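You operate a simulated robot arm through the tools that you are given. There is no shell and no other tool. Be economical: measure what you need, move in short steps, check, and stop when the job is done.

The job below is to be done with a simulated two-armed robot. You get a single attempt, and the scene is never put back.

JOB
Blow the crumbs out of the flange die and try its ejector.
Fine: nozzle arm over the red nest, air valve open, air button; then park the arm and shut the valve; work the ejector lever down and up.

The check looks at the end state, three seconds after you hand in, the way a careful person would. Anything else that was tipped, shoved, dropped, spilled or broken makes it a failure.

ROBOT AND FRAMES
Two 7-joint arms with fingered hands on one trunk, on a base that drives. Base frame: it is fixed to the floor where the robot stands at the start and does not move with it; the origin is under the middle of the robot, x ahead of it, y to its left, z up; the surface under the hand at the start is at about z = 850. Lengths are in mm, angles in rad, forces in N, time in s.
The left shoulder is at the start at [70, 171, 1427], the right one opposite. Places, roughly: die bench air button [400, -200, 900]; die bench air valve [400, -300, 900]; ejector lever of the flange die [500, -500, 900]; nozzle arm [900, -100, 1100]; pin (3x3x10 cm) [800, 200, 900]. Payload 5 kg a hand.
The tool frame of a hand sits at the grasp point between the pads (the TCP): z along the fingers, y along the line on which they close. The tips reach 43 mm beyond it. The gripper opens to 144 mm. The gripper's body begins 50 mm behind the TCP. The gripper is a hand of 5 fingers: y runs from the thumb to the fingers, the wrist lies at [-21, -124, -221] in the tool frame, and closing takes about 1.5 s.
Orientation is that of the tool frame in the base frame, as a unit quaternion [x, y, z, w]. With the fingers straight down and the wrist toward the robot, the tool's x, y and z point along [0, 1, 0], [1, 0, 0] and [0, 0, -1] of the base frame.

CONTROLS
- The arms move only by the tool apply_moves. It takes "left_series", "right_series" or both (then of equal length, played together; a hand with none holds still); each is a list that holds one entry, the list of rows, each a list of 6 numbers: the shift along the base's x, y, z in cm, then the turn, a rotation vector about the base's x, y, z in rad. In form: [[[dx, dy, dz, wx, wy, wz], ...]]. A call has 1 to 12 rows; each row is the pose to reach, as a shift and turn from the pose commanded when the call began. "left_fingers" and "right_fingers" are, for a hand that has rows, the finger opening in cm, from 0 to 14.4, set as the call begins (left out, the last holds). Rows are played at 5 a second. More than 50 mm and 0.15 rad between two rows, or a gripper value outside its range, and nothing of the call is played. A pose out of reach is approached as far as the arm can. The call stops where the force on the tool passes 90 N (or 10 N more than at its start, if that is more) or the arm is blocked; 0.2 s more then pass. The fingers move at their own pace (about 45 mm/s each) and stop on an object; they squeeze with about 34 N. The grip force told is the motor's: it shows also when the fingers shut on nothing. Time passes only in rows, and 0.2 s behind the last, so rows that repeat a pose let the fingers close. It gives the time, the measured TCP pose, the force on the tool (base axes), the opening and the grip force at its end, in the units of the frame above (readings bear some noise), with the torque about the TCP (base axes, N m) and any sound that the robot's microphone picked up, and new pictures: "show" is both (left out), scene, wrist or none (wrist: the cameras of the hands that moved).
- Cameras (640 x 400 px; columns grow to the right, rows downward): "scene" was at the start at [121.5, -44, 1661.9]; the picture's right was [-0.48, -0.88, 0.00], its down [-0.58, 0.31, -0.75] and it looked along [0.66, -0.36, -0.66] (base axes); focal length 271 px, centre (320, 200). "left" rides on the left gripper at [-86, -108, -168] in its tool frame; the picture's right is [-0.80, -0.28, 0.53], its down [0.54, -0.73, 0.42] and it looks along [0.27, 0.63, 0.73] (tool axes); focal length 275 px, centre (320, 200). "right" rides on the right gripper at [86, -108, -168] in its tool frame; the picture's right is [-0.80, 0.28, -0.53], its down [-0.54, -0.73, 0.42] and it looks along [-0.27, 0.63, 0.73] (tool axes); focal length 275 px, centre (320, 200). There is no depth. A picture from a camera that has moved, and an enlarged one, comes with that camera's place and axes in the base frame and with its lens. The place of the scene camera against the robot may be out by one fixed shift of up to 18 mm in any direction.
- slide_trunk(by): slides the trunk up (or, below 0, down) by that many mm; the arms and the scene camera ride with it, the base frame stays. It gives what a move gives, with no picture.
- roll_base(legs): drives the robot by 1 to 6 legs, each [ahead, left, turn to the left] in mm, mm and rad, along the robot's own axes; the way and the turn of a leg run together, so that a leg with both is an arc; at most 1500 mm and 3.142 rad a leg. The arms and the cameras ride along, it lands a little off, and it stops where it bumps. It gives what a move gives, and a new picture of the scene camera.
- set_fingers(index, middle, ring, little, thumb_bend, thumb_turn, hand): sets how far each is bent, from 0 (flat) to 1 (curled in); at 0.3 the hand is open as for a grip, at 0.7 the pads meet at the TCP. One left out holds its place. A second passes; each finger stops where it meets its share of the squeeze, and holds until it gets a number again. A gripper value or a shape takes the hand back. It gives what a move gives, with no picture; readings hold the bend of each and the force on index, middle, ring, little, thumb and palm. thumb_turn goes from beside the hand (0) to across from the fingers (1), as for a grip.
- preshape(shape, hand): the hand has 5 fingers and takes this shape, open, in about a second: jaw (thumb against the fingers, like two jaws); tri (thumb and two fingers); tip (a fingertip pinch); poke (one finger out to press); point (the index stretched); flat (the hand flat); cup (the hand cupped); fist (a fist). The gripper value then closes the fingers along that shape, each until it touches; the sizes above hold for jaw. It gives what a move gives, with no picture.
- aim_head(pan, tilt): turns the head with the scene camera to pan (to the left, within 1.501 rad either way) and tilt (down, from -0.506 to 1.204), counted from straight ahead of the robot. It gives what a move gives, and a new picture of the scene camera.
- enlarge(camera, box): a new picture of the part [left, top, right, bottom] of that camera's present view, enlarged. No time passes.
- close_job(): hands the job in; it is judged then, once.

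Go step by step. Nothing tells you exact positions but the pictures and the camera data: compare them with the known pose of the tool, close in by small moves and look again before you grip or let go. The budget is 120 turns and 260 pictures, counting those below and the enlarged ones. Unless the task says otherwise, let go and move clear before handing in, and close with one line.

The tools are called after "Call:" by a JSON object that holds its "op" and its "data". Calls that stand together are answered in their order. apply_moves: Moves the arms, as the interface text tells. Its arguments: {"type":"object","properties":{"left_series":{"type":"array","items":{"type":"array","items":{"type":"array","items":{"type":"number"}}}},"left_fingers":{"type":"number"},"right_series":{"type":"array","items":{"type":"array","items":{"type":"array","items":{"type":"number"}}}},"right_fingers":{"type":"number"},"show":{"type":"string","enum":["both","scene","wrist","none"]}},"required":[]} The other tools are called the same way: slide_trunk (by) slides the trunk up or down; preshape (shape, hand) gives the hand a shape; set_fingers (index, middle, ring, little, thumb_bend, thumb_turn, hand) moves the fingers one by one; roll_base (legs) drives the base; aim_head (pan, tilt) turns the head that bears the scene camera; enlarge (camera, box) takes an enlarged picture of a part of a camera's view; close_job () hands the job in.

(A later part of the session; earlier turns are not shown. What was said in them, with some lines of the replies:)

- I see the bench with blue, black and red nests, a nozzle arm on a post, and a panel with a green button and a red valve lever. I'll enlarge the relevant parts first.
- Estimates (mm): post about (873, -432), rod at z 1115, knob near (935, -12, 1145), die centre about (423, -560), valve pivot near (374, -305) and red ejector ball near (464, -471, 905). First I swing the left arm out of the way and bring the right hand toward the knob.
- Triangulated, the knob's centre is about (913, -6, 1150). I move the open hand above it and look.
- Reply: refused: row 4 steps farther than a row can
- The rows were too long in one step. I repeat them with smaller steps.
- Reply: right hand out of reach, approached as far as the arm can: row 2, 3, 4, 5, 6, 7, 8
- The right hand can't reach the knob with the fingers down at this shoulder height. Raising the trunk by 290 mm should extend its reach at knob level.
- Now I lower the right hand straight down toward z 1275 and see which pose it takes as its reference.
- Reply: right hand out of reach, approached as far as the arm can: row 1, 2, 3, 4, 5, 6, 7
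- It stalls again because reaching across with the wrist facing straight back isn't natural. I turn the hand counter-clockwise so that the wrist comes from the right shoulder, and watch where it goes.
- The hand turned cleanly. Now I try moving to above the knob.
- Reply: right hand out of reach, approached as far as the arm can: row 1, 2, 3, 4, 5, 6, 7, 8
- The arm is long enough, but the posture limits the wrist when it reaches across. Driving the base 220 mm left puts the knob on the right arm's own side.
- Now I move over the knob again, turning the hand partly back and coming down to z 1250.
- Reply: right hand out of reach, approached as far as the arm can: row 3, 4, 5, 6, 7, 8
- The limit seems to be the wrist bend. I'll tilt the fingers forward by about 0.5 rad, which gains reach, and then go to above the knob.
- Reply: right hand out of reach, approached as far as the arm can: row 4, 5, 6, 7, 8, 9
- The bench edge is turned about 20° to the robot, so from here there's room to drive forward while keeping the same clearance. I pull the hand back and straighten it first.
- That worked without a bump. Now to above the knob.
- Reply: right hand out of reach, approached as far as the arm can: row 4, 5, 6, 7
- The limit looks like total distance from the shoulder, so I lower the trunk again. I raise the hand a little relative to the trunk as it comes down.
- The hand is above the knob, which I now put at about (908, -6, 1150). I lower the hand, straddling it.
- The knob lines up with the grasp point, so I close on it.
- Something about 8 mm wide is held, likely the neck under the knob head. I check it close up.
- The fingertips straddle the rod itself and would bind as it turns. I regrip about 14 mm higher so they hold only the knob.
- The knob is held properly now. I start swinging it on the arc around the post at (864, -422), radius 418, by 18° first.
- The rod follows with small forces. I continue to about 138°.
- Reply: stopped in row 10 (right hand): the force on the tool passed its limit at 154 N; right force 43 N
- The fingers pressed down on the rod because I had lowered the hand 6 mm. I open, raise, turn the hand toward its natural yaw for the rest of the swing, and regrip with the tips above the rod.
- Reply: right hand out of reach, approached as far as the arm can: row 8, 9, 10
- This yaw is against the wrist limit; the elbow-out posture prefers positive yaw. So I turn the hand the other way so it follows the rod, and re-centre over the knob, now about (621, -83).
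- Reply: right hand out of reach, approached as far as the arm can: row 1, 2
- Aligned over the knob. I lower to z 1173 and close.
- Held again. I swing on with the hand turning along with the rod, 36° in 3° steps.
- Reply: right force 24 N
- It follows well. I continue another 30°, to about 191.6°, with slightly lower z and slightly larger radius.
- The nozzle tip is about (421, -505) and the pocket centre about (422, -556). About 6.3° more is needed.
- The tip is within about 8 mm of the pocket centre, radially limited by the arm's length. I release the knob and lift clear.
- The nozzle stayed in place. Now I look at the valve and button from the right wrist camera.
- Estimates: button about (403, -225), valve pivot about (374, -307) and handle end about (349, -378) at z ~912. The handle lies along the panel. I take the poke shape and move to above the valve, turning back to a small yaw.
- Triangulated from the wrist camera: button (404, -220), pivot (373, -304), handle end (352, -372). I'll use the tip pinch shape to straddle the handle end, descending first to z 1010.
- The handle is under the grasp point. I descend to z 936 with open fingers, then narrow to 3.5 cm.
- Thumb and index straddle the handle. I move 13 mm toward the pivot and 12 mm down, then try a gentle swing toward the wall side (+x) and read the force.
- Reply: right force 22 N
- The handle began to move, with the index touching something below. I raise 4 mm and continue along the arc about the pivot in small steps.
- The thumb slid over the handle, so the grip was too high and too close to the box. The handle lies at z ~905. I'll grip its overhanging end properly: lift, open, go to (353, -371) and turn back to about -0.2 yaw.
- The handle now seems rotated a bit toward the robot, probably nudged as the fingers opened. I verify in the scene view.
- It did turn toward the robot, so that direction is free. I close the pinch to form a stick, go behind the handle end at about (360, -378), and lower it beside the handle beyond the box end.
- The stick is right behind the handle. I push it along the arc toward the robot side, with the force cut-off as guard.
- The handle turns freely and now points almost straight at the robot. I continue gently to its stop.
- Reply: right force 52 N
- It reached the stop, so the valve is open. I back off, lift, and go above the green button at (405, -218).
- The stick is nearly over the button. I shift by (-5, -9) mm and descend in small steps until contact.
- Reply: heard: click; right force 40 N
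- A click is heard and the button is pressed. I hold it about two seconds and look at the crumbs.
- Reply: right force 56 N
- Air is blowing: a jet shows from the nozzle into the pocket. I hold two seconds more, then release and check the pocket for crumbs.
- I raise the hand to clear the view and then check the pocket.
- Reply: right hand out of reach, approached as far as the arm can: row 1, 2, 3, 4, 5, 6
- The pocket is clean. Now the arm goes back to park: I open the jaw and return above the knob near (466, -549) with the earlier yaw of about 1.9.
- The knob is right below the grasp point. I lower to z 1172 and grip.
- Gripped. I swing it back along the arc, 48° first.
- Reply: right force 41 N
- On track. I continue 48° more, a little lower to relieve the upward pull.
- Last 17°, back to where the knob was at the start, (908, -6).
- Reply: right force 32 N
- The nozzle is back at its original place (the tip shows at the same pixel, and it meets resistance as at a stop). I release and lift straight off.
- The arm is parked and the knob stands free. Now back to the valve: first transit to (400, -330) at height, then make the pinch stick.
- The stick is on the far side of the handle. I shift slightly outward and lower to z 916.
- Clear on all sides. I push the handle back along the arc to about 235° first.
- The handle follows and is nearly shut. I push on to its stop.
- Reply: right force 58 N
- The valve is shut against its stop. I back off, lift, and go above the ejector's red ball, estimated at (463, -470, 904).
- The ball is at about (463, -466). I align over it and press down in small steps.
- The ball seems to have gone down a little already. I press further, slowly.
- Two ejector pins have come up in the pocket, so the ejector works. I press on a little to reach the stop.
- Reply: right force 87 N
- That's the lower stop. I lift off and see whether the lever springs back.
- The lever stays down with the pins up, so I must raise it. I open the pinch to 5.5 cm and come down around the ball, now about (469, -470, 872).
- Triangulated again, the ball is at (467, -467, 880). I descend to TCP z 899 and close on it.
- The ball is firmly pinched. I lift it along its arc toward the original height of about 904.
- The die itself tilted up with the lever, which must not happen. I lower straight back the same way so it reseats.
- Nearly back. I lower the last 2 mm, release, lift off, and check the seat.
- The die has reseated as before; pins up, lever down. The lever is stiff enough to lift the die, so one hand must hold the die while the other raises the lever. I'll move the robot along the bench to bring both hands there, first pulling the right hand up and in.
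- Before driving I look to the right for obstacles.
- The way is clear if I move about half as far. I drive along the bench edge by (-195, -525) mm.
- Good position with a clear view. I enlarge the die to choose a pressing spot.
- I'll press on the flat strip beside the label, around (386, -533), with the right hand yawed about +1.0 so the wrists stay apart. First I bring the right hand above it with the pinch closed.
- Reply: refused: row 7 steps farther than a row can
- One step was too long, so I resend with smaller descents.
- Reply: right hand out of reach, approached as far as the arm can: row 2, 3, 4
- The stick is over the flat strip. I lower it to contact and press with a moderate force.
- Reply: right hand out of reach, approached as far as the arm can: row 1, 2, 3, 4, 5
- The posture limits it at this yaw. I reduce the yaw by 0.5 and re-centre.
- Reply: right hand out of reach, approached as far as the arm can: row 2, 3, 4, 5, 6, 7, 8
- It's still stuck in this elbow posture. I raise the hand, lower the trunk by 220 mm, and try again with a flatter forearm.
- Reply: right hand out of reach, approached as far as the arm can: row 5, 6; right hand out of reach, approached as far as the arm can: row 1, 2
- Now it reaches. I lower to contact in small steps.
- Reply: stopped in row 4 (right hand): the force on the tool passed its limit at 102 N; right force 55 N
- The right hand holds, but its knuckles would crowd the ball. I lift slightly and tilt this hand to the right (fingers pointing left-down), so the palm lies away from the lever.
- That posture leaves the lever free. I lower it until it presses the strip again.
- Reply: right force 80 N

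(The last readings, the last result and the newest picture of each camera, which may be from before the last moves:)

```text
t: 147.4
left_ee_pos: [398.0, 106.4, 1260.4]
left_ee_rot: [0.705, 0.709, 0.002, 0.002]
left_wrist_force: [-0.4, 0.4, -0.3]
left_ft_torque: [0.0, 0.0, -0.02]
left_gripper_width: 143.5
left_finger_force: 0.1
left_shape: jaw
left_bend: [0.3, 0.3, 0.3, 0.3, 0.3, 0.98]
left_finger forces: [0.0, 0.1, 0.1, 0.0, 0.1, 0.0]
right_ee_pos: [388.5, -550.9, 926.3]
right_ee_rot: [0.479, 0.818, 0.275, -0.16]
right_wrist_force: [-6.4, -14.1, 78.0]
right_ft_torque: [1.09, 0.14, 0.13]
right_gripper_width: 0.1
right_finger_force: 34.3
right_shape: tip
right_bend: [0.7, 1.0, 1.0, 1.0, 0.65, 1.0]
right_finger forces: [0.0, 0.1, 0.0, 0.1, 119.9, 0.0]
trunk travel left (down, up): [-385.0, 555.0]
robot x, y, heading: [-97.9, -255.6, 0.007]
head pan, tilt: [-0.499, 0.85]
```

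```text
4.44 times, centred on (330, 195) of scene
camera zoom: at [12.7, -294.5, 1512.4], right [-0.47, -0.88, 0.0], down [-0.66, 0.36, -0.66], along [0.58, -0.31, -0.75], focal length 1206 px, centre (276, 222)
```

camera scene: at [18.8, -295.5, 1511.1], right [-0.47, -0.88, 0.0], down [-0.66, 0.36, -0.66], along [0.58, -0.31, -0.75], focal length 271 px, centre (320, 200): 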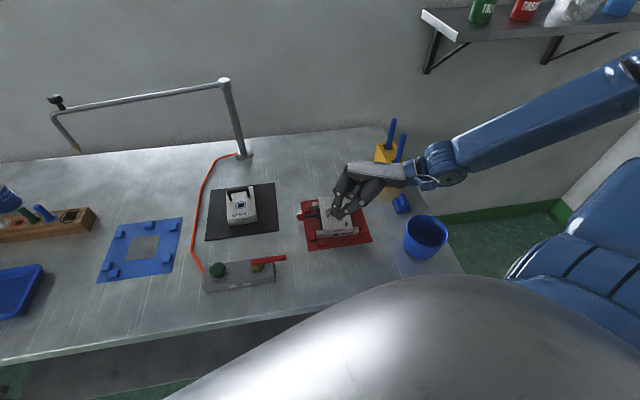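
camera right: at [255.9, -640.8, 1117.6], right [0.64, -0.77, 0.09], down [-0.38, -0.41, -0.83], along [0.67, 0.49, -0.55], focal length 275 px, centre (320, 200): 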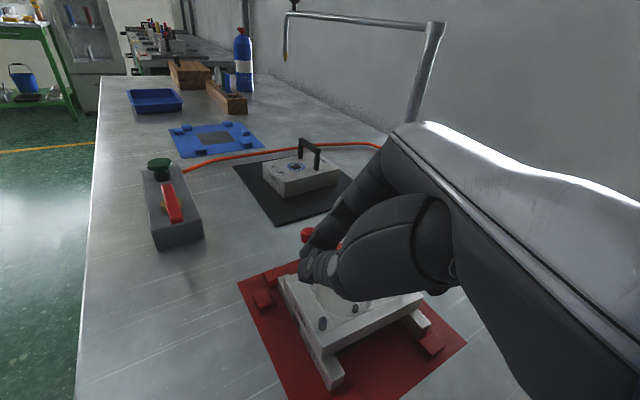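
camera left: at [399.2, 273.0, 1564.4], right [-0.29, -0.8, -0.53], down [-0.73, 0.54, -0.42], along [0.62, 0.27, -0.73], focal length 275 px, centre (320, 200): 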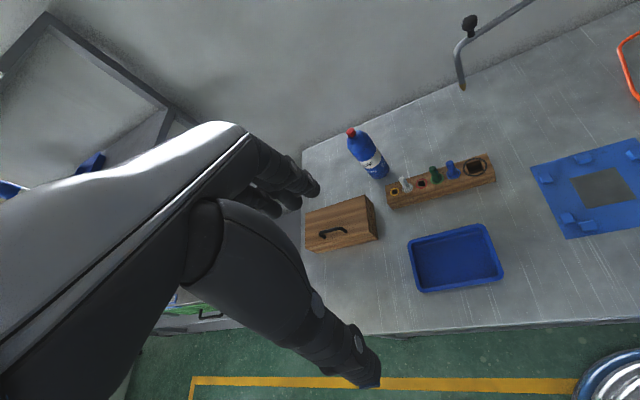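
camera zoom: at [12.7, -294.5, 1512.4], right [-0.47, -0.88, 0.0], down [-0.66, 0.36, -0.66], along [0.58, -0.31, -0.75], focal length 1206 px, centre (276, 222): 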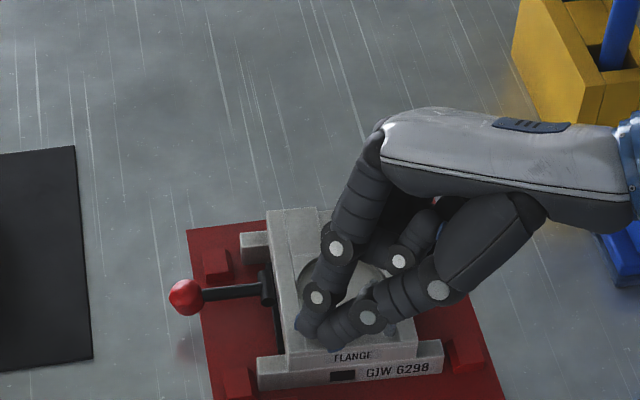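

Held with about 78 N. I ease that by 4 mm while the left hand, as a pinch tilted to its own side, swings toward the ball.

Call:
{"op": "preshape", "data": {"hand": "left", "shape": "tip"}}

Call:
{"op": "apply_moves", "data": {"left_series": [[[0.5, -4, 0, -0.04, -0.01, -0.03], [1, -8, 0, -0.08, -0.02, -0.07], [1.5, -12, 0, -0.13, -0.03, -0.1], [2, -16, 0, -0.17, -0.03, -0.13], [2.5, -20, -1, -0.21, -0.04, -0.17], [3, -24, -2, -0.25, -0.05, -0.2], [3.5, -28, -4, -0.29, -0.06, -0.23], [4, -32, -6, -0.33, -0.07, -0.27], [4.5, -36, -8, -0.38, -0.08, -0.3], [5, -40, -10, -0.42, -0.08, -0.33], [5.5, -44, -12, -0.46, -0.09, -0.37], [6, -47, -14, -0.5, -0.1, -0.4]]], "right_series": [[[0, 0, 0.2, 0, 0, 0], [0, 0, 0.4, 0, 0, 0], [0, 0, 0.4, 0, 0, 0], [0, 0, 0.4, 0, 0, 0], [0, 0, 0.4, 0, 0, 0], [0, 0, 0.4, 0, 0, 0], [0, 0, 0.4, 0, 0, 0], [0, 0, 0.4, 0, 0, 0], [0, 0, 0.4, 0, 0, 0], [0, 0, 0.4, 0, 0, 0], [0, 0, 0.4, 0, 0, 0], [0, 0, 0.4, 0, 0, 0]]], "show": "both"}}

```text
t: 148.3
left_ee_pos: [398.8, 107.2, 1259.1]
left_ee_rot: [0.705, 0.71, 0.0, 0.001]
left_wrist_force: [-0.1, -0.3, 0.3]
left_ft_torque: [-0.01, 0.0, 0.02]
left_gripper_width: 143.9
left_finger_force: 0.1
left_shape: tip
left_bend: [0.3, 0.98, 0.99, 0.99, 0.3, 0.98]
left_finger forces: [0.1, 0.0, 0.1, 0.0, 0.0, 0.0]
right_ee_pos: [387.6, -552.1, 922.0]
right_ee_rot: [0.48, 0.819, 0.272, -0.16]
right_wrist_force: [-4.2, -8.1, 58.5]
right_ft_torque: [1.31, -0.39, 0.11]
right_gripper_width: 0.1
right_finger_force: 33.8
right_shape: tip
right_bend: [0.7, 1.0, 1.0, 1.0, 0.67, 1.0]
right_finger forces: [0.1, 0.1, 0.1, 0.0, 0.1, 0.0]
trunk travel left (down, up): [-385.0, 555.0]
robot x, y, heading: [-99.3, -253.4, 0.01]
head pan, tilt: [-0.499, 0.85]
```

```text
t: 150.9
left_ee_pos: [463.7, -362.7, 1115.6]
left_ee_rot: [0.808, 0.533, -0.139, 0.209]
left_wrist_force: [-0.2, 0.0, 0.5]
left_ft_torque: [0.02, -0.03, 0.0]
left_gripper_width: 143.9
left_finger_force: 0.0
left_shape: tip
left_bend: [0.3, 0.98, 0.99, 0.99, 0.3, 0.98]
left_finger forces: [0.0, 0.0, 0.1, 0.0, 0.0, 0.0]
right_ee_pos: [388.7, -554.6, 923.4]
right_ee_rot: [0.482, 0.818, 0.268, -0.162]
right_wrist_force: [-1.3, 3.2, 9.5]
right_ft_torque: [0.36, 0.05, 0.05]
right_gripper_width: 0.0
right_finger_force: 34.2
right_shape: tip
right_bend: [0.7, 1.0, 1.0, 1.0, 0.65, 1.0]
right_finger forces: [0.0, 0.0, 0.0, 0.1, 0.1, 0.1]
trunk travel left (down, up): [-385.0, 555.0]
robot x, y, heading: [-97.9, -255.8, 0.009]
head pan, tilt: [-0.499, 0.85]
camera scene: at [18.6, -295.9, 1511.2], right [-0.47, -0.88, 0.0], down [-0.66, 0.36, -0.66], along [0.58, -0.31, -0.75], focal length 271 px, centre (320, 200)
camera right: at [253.8, -636.4, 1071.6], right [0.64, -0.77, 0.09], down [-0.38, -0.41, -0.83], along [0.67, 0.49, -0.55], focal length 275 px, centre (320, 200)
camera left: at [328.9, -313.1, 1281.0], right [-0.57, -0.8, -0.16], down [-0.46, 0.48, -0.75], along [0.68, -0.36, -0.64], focal length 275 px, centre (320, 200)
```

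scene: 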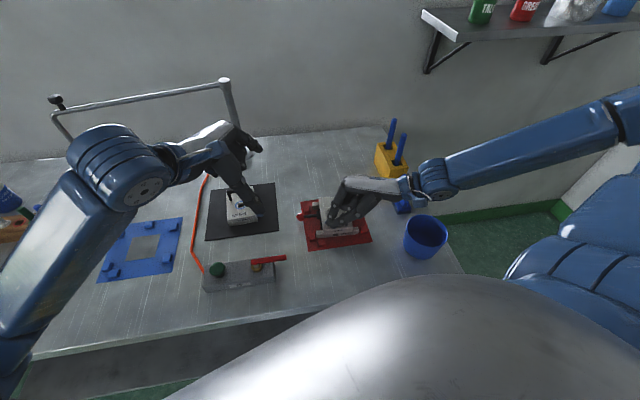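
right: 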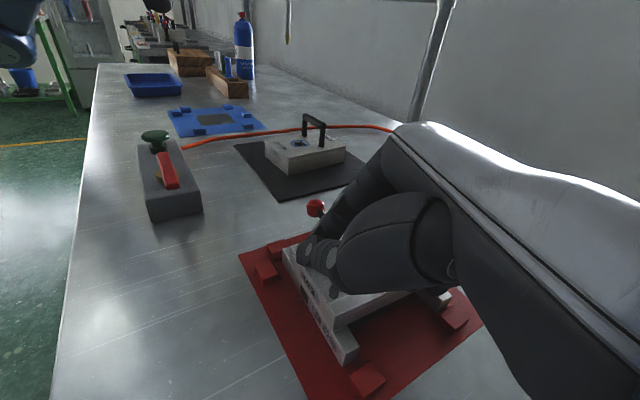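
left: 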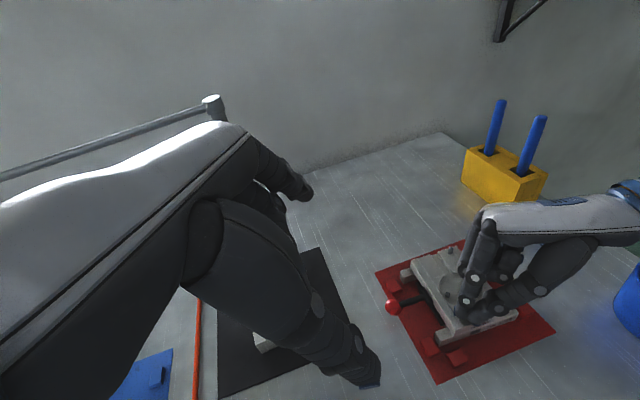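

Both hands fit. From the left camera the ball is near (470, -469, 882). I bring the left pinch, opened to 5.5 cm, down to just above it.

Call:
{"op": "apply_moves", "data": {"left_series": [[[0.2, -1.5, -3.5, 0, 0, 0], [0.3, -3, -7, 0, 0, 0], [0.5, -4.5, -10, 0, 0, 0], [0.6, -6, -13, 0, 0, 0], [0.6, -7, -15, 0, 0, 0], [0.6, -7, -15, 0, 0, 0]]], "left_fingers": 5.5, "show": "wrist"}}

Call:
{"op": "enlarge", "data": {"camera": "scene", "box": [270, 150, 390, 240]}}

Call:
{"op": "enlarge", "data": {"camera": "left", "box": [240, 200, 440, 350]}}

```text
t: 152.3
left_ee_pos: [470.1, -433.1, 966.5]
left_ee_rot: [0.808, 0.533, -0.139, 0.208]
left_wrist_force: [0.1, 0.2, 0.1]
left_ft_torque: [-0.04, 0.03, -0.03]
left_gripper_width: 55.9
left_finger_force: 0.0
left_shape: tip
left_bend: [0.73, 0.98, 0.99, 0.99, 0.73, 1.0]
left_finger forces: [0.1, 0.0, 0.0, 0.1, 0.0, 0.1]
right_ee_pos: [389.2, -553.7, 922.9]
right_ee_rot: [0.482, 0.819, 0.268, -0.163]
right_wrist_force: [-1.1, 2.4, 10.4]
right_ft_torque: [0.25, 0.01, 0.02]
right_gripper_width: 0.1
right_finger_force: 34.4
right_shape: tip
right_bend: [0.7, 1.0, 1.0, 1.0, 0.65, 1.0]
right_finger forces: [0.0, 0.0, 0.0, 0.0, 0.0, 0.0]
trunk travel left (down, up): [-385.0, 555.0]
robot x, y, heading: [-94.5, -257.7, 0.006]
head pan, tilt: [-0.499, 0.85]
camera left: at [335.3, -382.7, 1132.2], right [-0.57, -0.8, -0.16], down [-0.46, 0.48, -0.75], along [0.68, -0.36, -0.64], focal length 275 px, centre (320, 200)
```

left: 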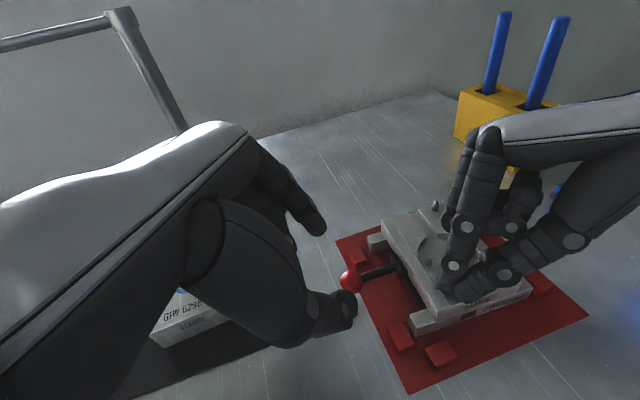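

```text
4.44 times, centred on (330, 195) of scene
camera zoom: at [18.4, -295.4, 1511.1], right [-0.47, -0.88, 0.0], down [-0.66, 0.36, -0.66], along [0.58, -0.31, -0.75], focal length 1206 px, centre (276, 222)
```

zoom: 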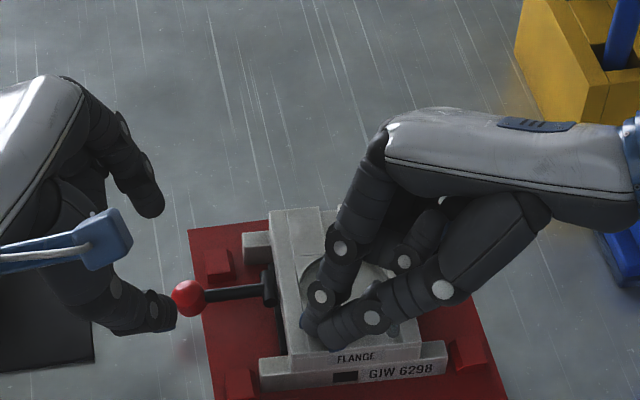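

```text
2.67 times, centred on (340, 275) of left
camera zoom: at [335.3, -382.7, 1132.2], right [-0.57, -0.8, -0.16], down [-0.46, 0.48, -0.75], along [0.68, -0.36, -0.64], focal length 734 px, centre (267, 0)
```

zoom: 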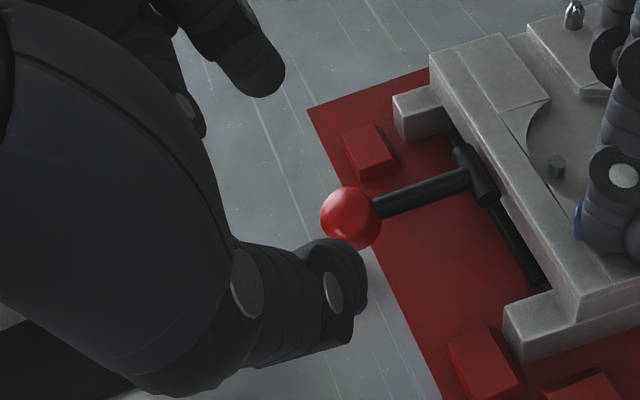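

Aligned. I advance the pinch around the ball along the finger direction.

Call:
{"op": "apply_moves", "data": {"left_series": [[[0, 0.2, -1.5, 0, 0, 0], [0, -0.6, -3, 0, 0, 0], [0, -1.4, -4.5, 0, 0, 0], [0, -2.2, -6, 0, 0, 0], [0, -2.6, -6.8, 0, 0, 0], [0, -2.6, -6.8, 0, 0, 0]]], "show": "none"}}

Call:
{"op": "enlarge", "data": {"camera": "scene", "box": [270, 150, 390, 240]}}

Call:
{"op": "enlarge", "data": {"camera": "left", "box": [240, 200, 440, 350]}}

```text
t: 153.7
left_ee_pos: [468.3, -458.5, 900.7]
left_ee_rot: [0.808, 0.534, -0.139, 0.208]
left_wrist_force: [-0.4, -0.7, 0.5]
left_ft_torque: [0.01, 0.03, 0.0]
left_gripper_width: 55.8
left_finger_force: 0.1
left_shape: tip
left_bend: [0.73, 0.98, 0.99, 0.99, 0.73, 1.0]
left_finger forces: [0.1, 0.0, 0.1, 0.0, 0.0, 0.1]
right_ee_pos: [389.0, -554.7, 924.4]
right_ee_rot: [0.482, 0.818, 0.268, -0.162]
right_wrist_force: [-1.8, 1.1, 10.7]
right_ft_torque: [0.3, 0.06, 0.06]
right_gripper_width: 0.2
right_finger_force: 34.2
right_shape: tip
right_bend: [0.7, 1.0, 1.0, 1.0, 0.65, 1.0]
right_finger forces: [0.1, 0.0, 0.0, 0.0, 0.0, 0.1]
trunk travel left (down, up): [-385.0, 555.0]
robot x, y, heading: [-95.4, -257.2, 0.007]
head pan, tilt: [-0.499, 0.85]
```

```text
4.44 times, centred on (330, 195) of scene
camera zoom: at [18.4, -295.6, 1511.1], right [-0.47, -0.88, 0.0], down [-0.66, 0.36, -0.66], along [0.58, -0.31, -0.75], focal length 1206 px, centre (276, 222)
```

zoom: 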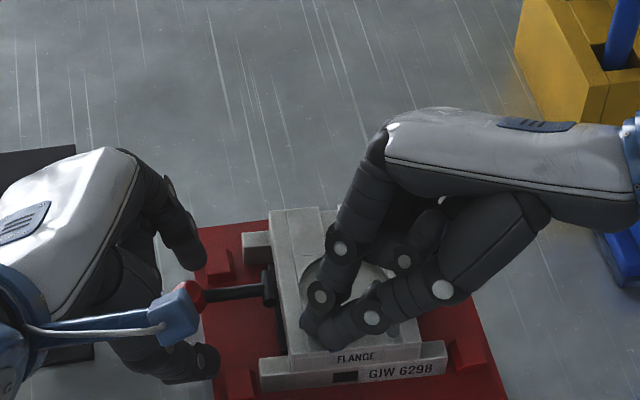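

```text
2.67 times, centred on (340, 275) of left
camera zoom: at [334.5, -408.5, 1065.7], right [-0.57, -0.8, -0.16], down [-0.46, 0.48, -0.75], along [0.68, -0.36, -0.64], focal length 734 px, centre (267, 0)
```

zoom: 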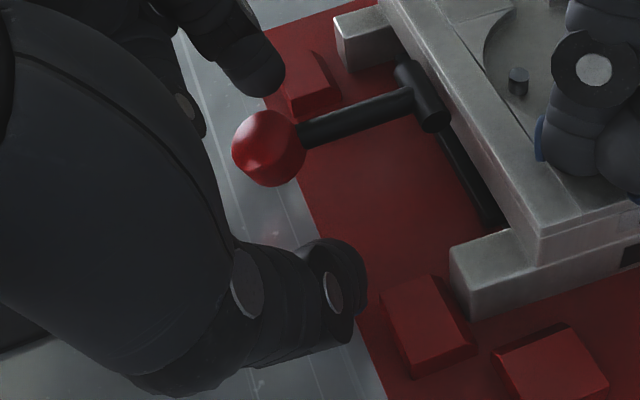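

The ball lies between thumb and index. I close the left pinch and add a little right-hand pressure.

Call:
{"op": "apply_moves", "data": {"left_series": [[[0, 0, 0, 0, 0, 0], [0, 0, 0, 0, 0, 0], [0, 0, 0, 0, 0, 0], [0, 0, 0, 0, 0, 0], [0, 0, 0, 0, 0, 0], [0, 0, 0, 0, 0, 0]]], "right_series": [[[0, 0, -0.1, 0, 0, 0], [0, 0, -0.2, 0, 0, 0], [0, 0, -0.3, 0, 0, 0], [0, 0, -0.3, 0, 0, 0], [0, 0, -0.3, 0, 0, 0], [0, 0, -0.3, 0, 0, 0]]], "left_fingers": 0, "show": "none"}}

Call:
{"op": "enlarge", "data": {"camera": "left", "box": [240, 200, 440, 350]}}

```text
t: 155.1
left_ee_pos: [466.3, -460.5, 901.5]
left_ee_rot: [0.808, 0.533, -0.139, 0.209]
left_wrist_force: [-0.4, -4.9, 0.2]
left_ft_torque: [-0.1, -0.02, 0.0]
left_gripper_width: 14.4
left_finger_force: 33.6
left_shape: tip
left_bend: [0.72, 1.0, 1.0, 1.0, 0.73, 1.0]
left_finger forces: [28.0, 0.0, 0.0, 0.0, 27.6, 0.1]
right_ee_pos: [388.9, -554.6, 921.4]
right_ee_rot: [0.481, 0.818, 0.27, -0.16]
right_wrist_force: [-1.0, -10.5, 45.1]
right_ft_torque: [0.92, -0.32, -0.1]
right_gripper_width: 0.3
right_finger_force: 34.5
right_shape: tip
right_bend: [0.7, 1.0, 1.0, 1.0, 0.66, 1.0]
right_finger forces: [0.0, 0.1, 0.0, 0.0, 0.0, 0.0]
trunk travel left (down, up): [-385.0, 555.0]
robot x, y, heading: [-100.9, -253.8, 0.005]
head pan, tilt: [-0.499, 0.85]
```

```text
2.67 times, centred on (340, 275) of left
camera zoom: at [332.5, -409.0, 1066.9], right [-0.58, -0.8, -0.17], down [-0.45, 0.48, -0.75], along [0.68, -0.36, -0.64], focal length 734 px, centre (267, 0)
```

zoom: 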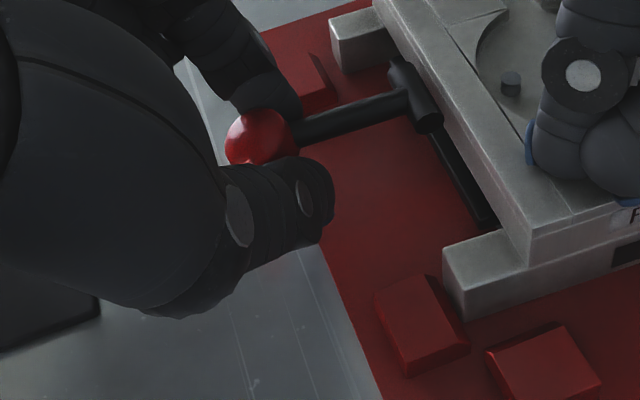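

Firm pinch, and 45 N holding the die. Now I lift the lever along its arc with the left hand.

Call:
{"op": "apply_moves", "data": {"left_series": [[[0, 0, 0.5, 0, 0, 0], [0, 0, 1.0, 0, 0, 0], [-0.05, -0.1, 1.5, 0, 0, 0], [-0.1, -0.2, 2.0, 0, 0, 0], [-0.15, -0.35, 2.4, 0, 0, 0], [-0.15, -0.35, 2.4, 0, 0, 0]]], "show": "none"}}

Call:
{"op": "enlarge", "data": {"camera": "left", "box": [240, 180, 480, 350]}}

Call:
{"op": "enlarge", "data": {"camera": "scene", "box": [270, 150, 390, 240]}}

```text
t: 156.5
left_ee_pos: [464.3, -463.4, 921.2]
left_ee_rot: [0.808, 0.534, -0.139, 0.206]
left_wrist_force: [-5.0, 3.3, -25.8]
left_ft_torque: [0.51, 0.2, 0.01]
left_gripper_width: 13.1
left_finger_force: 34.0
left_shape: tip
left_bend: [0.72, 1.0, 1.0, 1.0, 0.72, 1.0]
left_finger forces: [23.9, 0.0, 0.1, 0.0, 33.4, 0.0]
right_ee_pos: [389.0, -552.8, 922.5]
right_ee_rot: [0.48, 0.819, 0.271, -0.16]
right_wrist_force: [-5.3, -12.8, 60.0]
right_ft_torque: [1.41, -0.49, -0.03]
right_gripper_width: 0.0
right_finger_force: 34.6
right_shape: tip
right_bend: [0.7, 1.0, 1.0, 1.0, 0.66, 1.0]
right_finger forces: [0.0, 0.0, 0.1, 0.1, 0.0, 0.1]
trunk travel left (down, up): [-385.0, 555.0]
robot x, y, heading: [-94.2, -253.6, 0.003]
head pan, tilt: [-0.499, 0.85]
```

```text
2.35 times, centred on (360, 265) of left
camera zoom: at [331.4, -412.9, 1088.1], right [-0.57, -0.8, -0.17], down [-0.46, 0.48, -0.75], along [0.68, -0.35, -0.64], focal length 648 px, centre (226, 47)
```

zoom: 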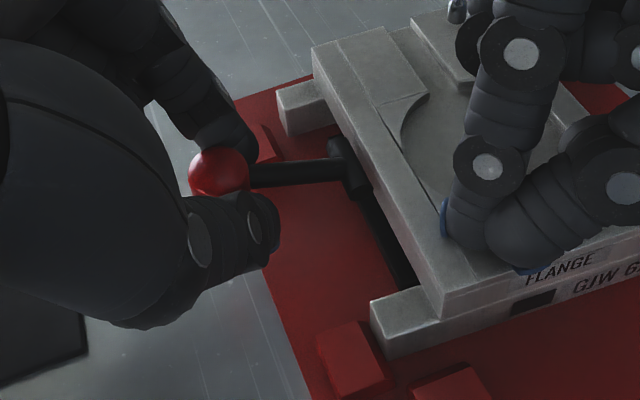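

```text
4.44 times, centred on (330, 195) of scene
camera zoom: at [16.0, -295.7, 1511.2], right [-0.47, -0.88, 0.0], down [-0.66, 0.36, -0.66], along [0.58, -0.31, -0.75], focal length 1206 px, centre (276, 222)
```

zoom: 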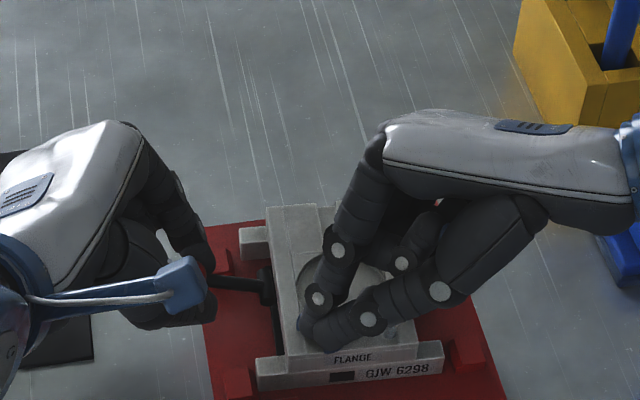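

The pins have gone back down and the lever is at its upper stop, with the die held in place. I relax by 3 mm, open the left pinch, and retreat along the finger axis.

Call:
{"op": "apply_moves", "data": {"left_series": [[[0, 0, -0.2, 0, 0, 0], [0, 0, -0.3, 0, 0, 0], [0, 0, -0.3, 0, 0, 0], [0, 0, -0.3, 0, 0, 0], [0, 0, -0.3, 0, 0, 0], [0, 0, -0.3, 0, 0, 0], [0, 1, 1.5, 0, 0, 0], [0, 2.4, 4, 0, 0, 0], [0, 4, 7, 0, 0, 0], [0, 6, 10, 0, 0, 0], [0, 8, 13, 0, 0, 0]]], "left_fingers": 5, "show": "none"}}

Call:
{"op": "enlarge", "data": {"camera": "scene", "box": [270, 150, 390, 240]}}

Call:
{"op": "enlarge", "data": {"camera": "left", "box": [300, 200, 520, 370]}}

```text
t: 158.9
left_ee_pos: [464.4, -383.9, 1052.1]
left_ee_rot: [0.808, 0.534, -0.139, 0.208]
left_wrist_force: [0.2, -0.1, 0.2]
left_ft_torque: [-0.01, 0.01, -0.02]
left_gripper_width: 49.9
left_finger_force: 0.1
left_shape: tip
left_bend: [0.73, 0.98, 0.99, 0.99, 0.73, 1.0]
left_finger forces: [0.0, 0.0, 0.0, 0.0, 0.1, 0.0]
right_ee_pos: [389.3, -554.2, 922.2]
right_ee_rot: [0.482, 0.818, 0.269, -0.161]
right_wrist_force: [2.2, -8.2, 44.9]
right_ft_torque: [1.08, -0.58, -0.21]
right_gripper_width: 0.1
right_finger_force: 34.1
right_shape: tip
right_bend: [0.7, 1.0, 1.0, 1.0, 0.66, 1.0]
right_finger forces: [0.0, 0.1, 0.0, 0.0, 0.0, 0.0]
trunk travel left (down, up): [-385.0, 555.0]
robot x, y, heading: [-101.7, -256.8, 0.008]
head pan, tilt: [-0.499, 0.85]
```

```text
4.44 times, centred on (330, 195) of scene
camera zoom: at [16.3, -295.0, 1511.3], right [-0.47, -0.88, 0.0], down [-0.66, 0.36, -0.66], along [0.58, -0.31, -0.75], focal length 1206 px, centre (276, 222)
```

zoom: 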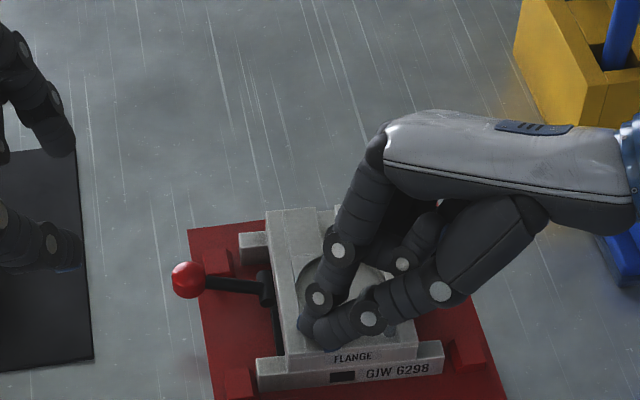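

```text
2.35 times, centred on (410, 285) of left
camera zoom: at [331.4, -332.7, 1217.2], right [-0.58, -0.8, -0.16], down [-0.45, 0.48, -0.75], along [0.68, -0.36, -0.64], focal length 648 px, centre (108, 0)
```

zoom: 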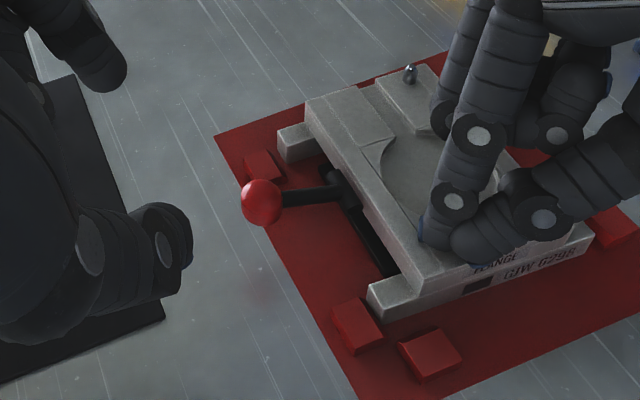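

The lever stays up and the pins are down. I lift the right hand off the die and check everything.

Call:
{"op": "apply_moves", "data": {"right_series": [[[0, 0, 1.5, 0, 0, 0], [0, -0.5, 4, 0, 0, 0], [-0.5, -2, 8, 0, 0, 0], [-1, -5, 11, 0, 0, 0], [-2, -8, 14, 0, 0, 0], [-3, -11, 17, 0, 0, 0], [-3, -14, 20, 0, 0, 0], [-3, -14, 20, 0, 0, 0]]], "left_series": [[[0, 2, 3, 0, 0, 0], [0, 4, 6, 0, 0, 0], [0, 6, 9, 0, 0, 0], [0, 8, 11, 0, 0, 0], [0, 12, 12, 0, 0, 0], [0, 16, 12, 0, 0, 0], [0, 20, 12, 0, 0, 0], [0, 20, 12, 0, 0, 0]]], "show": "scene"}}

Call:
{"op": "enlarge", "data": {"camera": "scene", "box": [290, 180, 380, 250]}}

Call:
{"op": "enlarge", "data": {"camera": "left", "box": [340, 180, 560, 350]}}

```text
t: 160.7
left_ee_pos: [464.6, -184.7, 1173.0]
left_ee_rot: [0.808, 0.533, -0.139, 0.208]
left_wrist_force: [0.2, -0.1, -0.2]
left_ft_torque: [0.04, 0.0, 0.0]
left_gripper_width: 49.6
left_finger_force: 0.0
left_shape: tip
left_bend: [0.73, 0.98, 0.99, 0.99, 0.73, 1.0]
left_finger forces: [0.0, 0.0, 0.0, 0.0, 0.1, 0.0]
right_ee_pos: [360.6, -696.2, 1117.7]
right_ee_rot: [0.483, 0.817, 0.269, -0.162]
right_wrist_force: [-0.4, 0.2, -0.9]
right_ft_torque: [0.04, 0.02, 0.0]
right_gripper_width: 0.0
right_finger_force: 33.9
right_shape: tip
right_bend: [0.7, 1.0, 1.0, 1.0, 0.64, 1.0]
right_finger forces: [0.0, 0.0, 0.0, 0.1, 0.0, 0.0]
trunk travel left (down, up): [-385.0, 555.0]
robot x, y, heading: [-95.7, -257.6, 0.005]
head pan, tilt: [-0.499, 0.85]
camera scene: at [20.1, -297.7, 1510.9], right [-0.47, -0.88, 0.0], down [-0.66, 0.36, -0.66], along [0.58, -0.31, -0.75], focal length 271 px, centre (320, 200)
```

scene: 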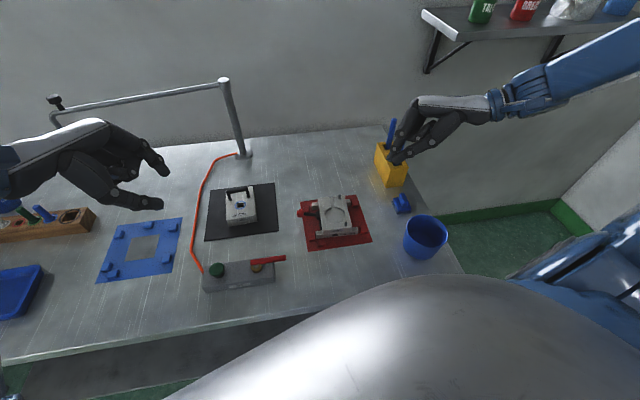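

```text
5.71 times, centred on (335, 215) of scene
camera zoom: at [20.1, -297.7, 1510.9], right [-0.47, -0.88, 0.0], down [-0.66, 0.36, -0.66], along [0.58, -0.31, -0.75], focal length 1551 px, centre (234, 114)
```

zoom: 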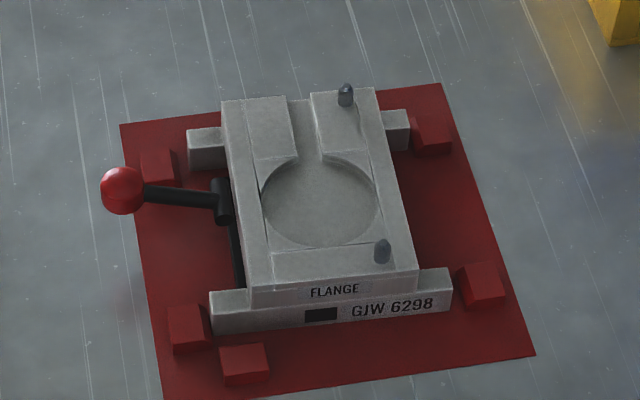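

```text
2.35 times, centred on (450, 265) of left
camera zoom: at [331.1, -135.0, 1338.5], right [-0.58, -0.8, -0.16], down [-0.46, 0.48, -0.75], along [0.68, -0.36, -0.64], focal length 648 px, centre (14, 47)
```

zoom: 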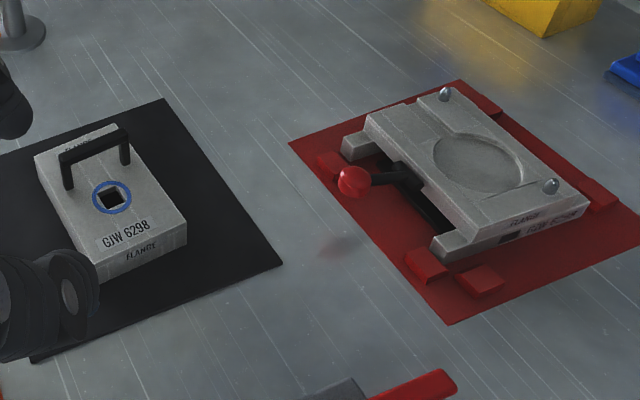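

The pocket is clean with the pins flush. The lever is up, the die sits in its nest, the valve handle is back along the panel, the nozzle arm is parked, and both hands are clear. I hand in.

Call:
{"op": "close_job", "data": {}}

```text
The job is handed in.
```

I blew the flange die clean, parked the nozzle arm, shut the air valve and worked the ejector lever down and back up. On my first try at raising the lever the die tilted in its nest. I set it back and held it with the other hand for the second try, and it looked seated afterwards.
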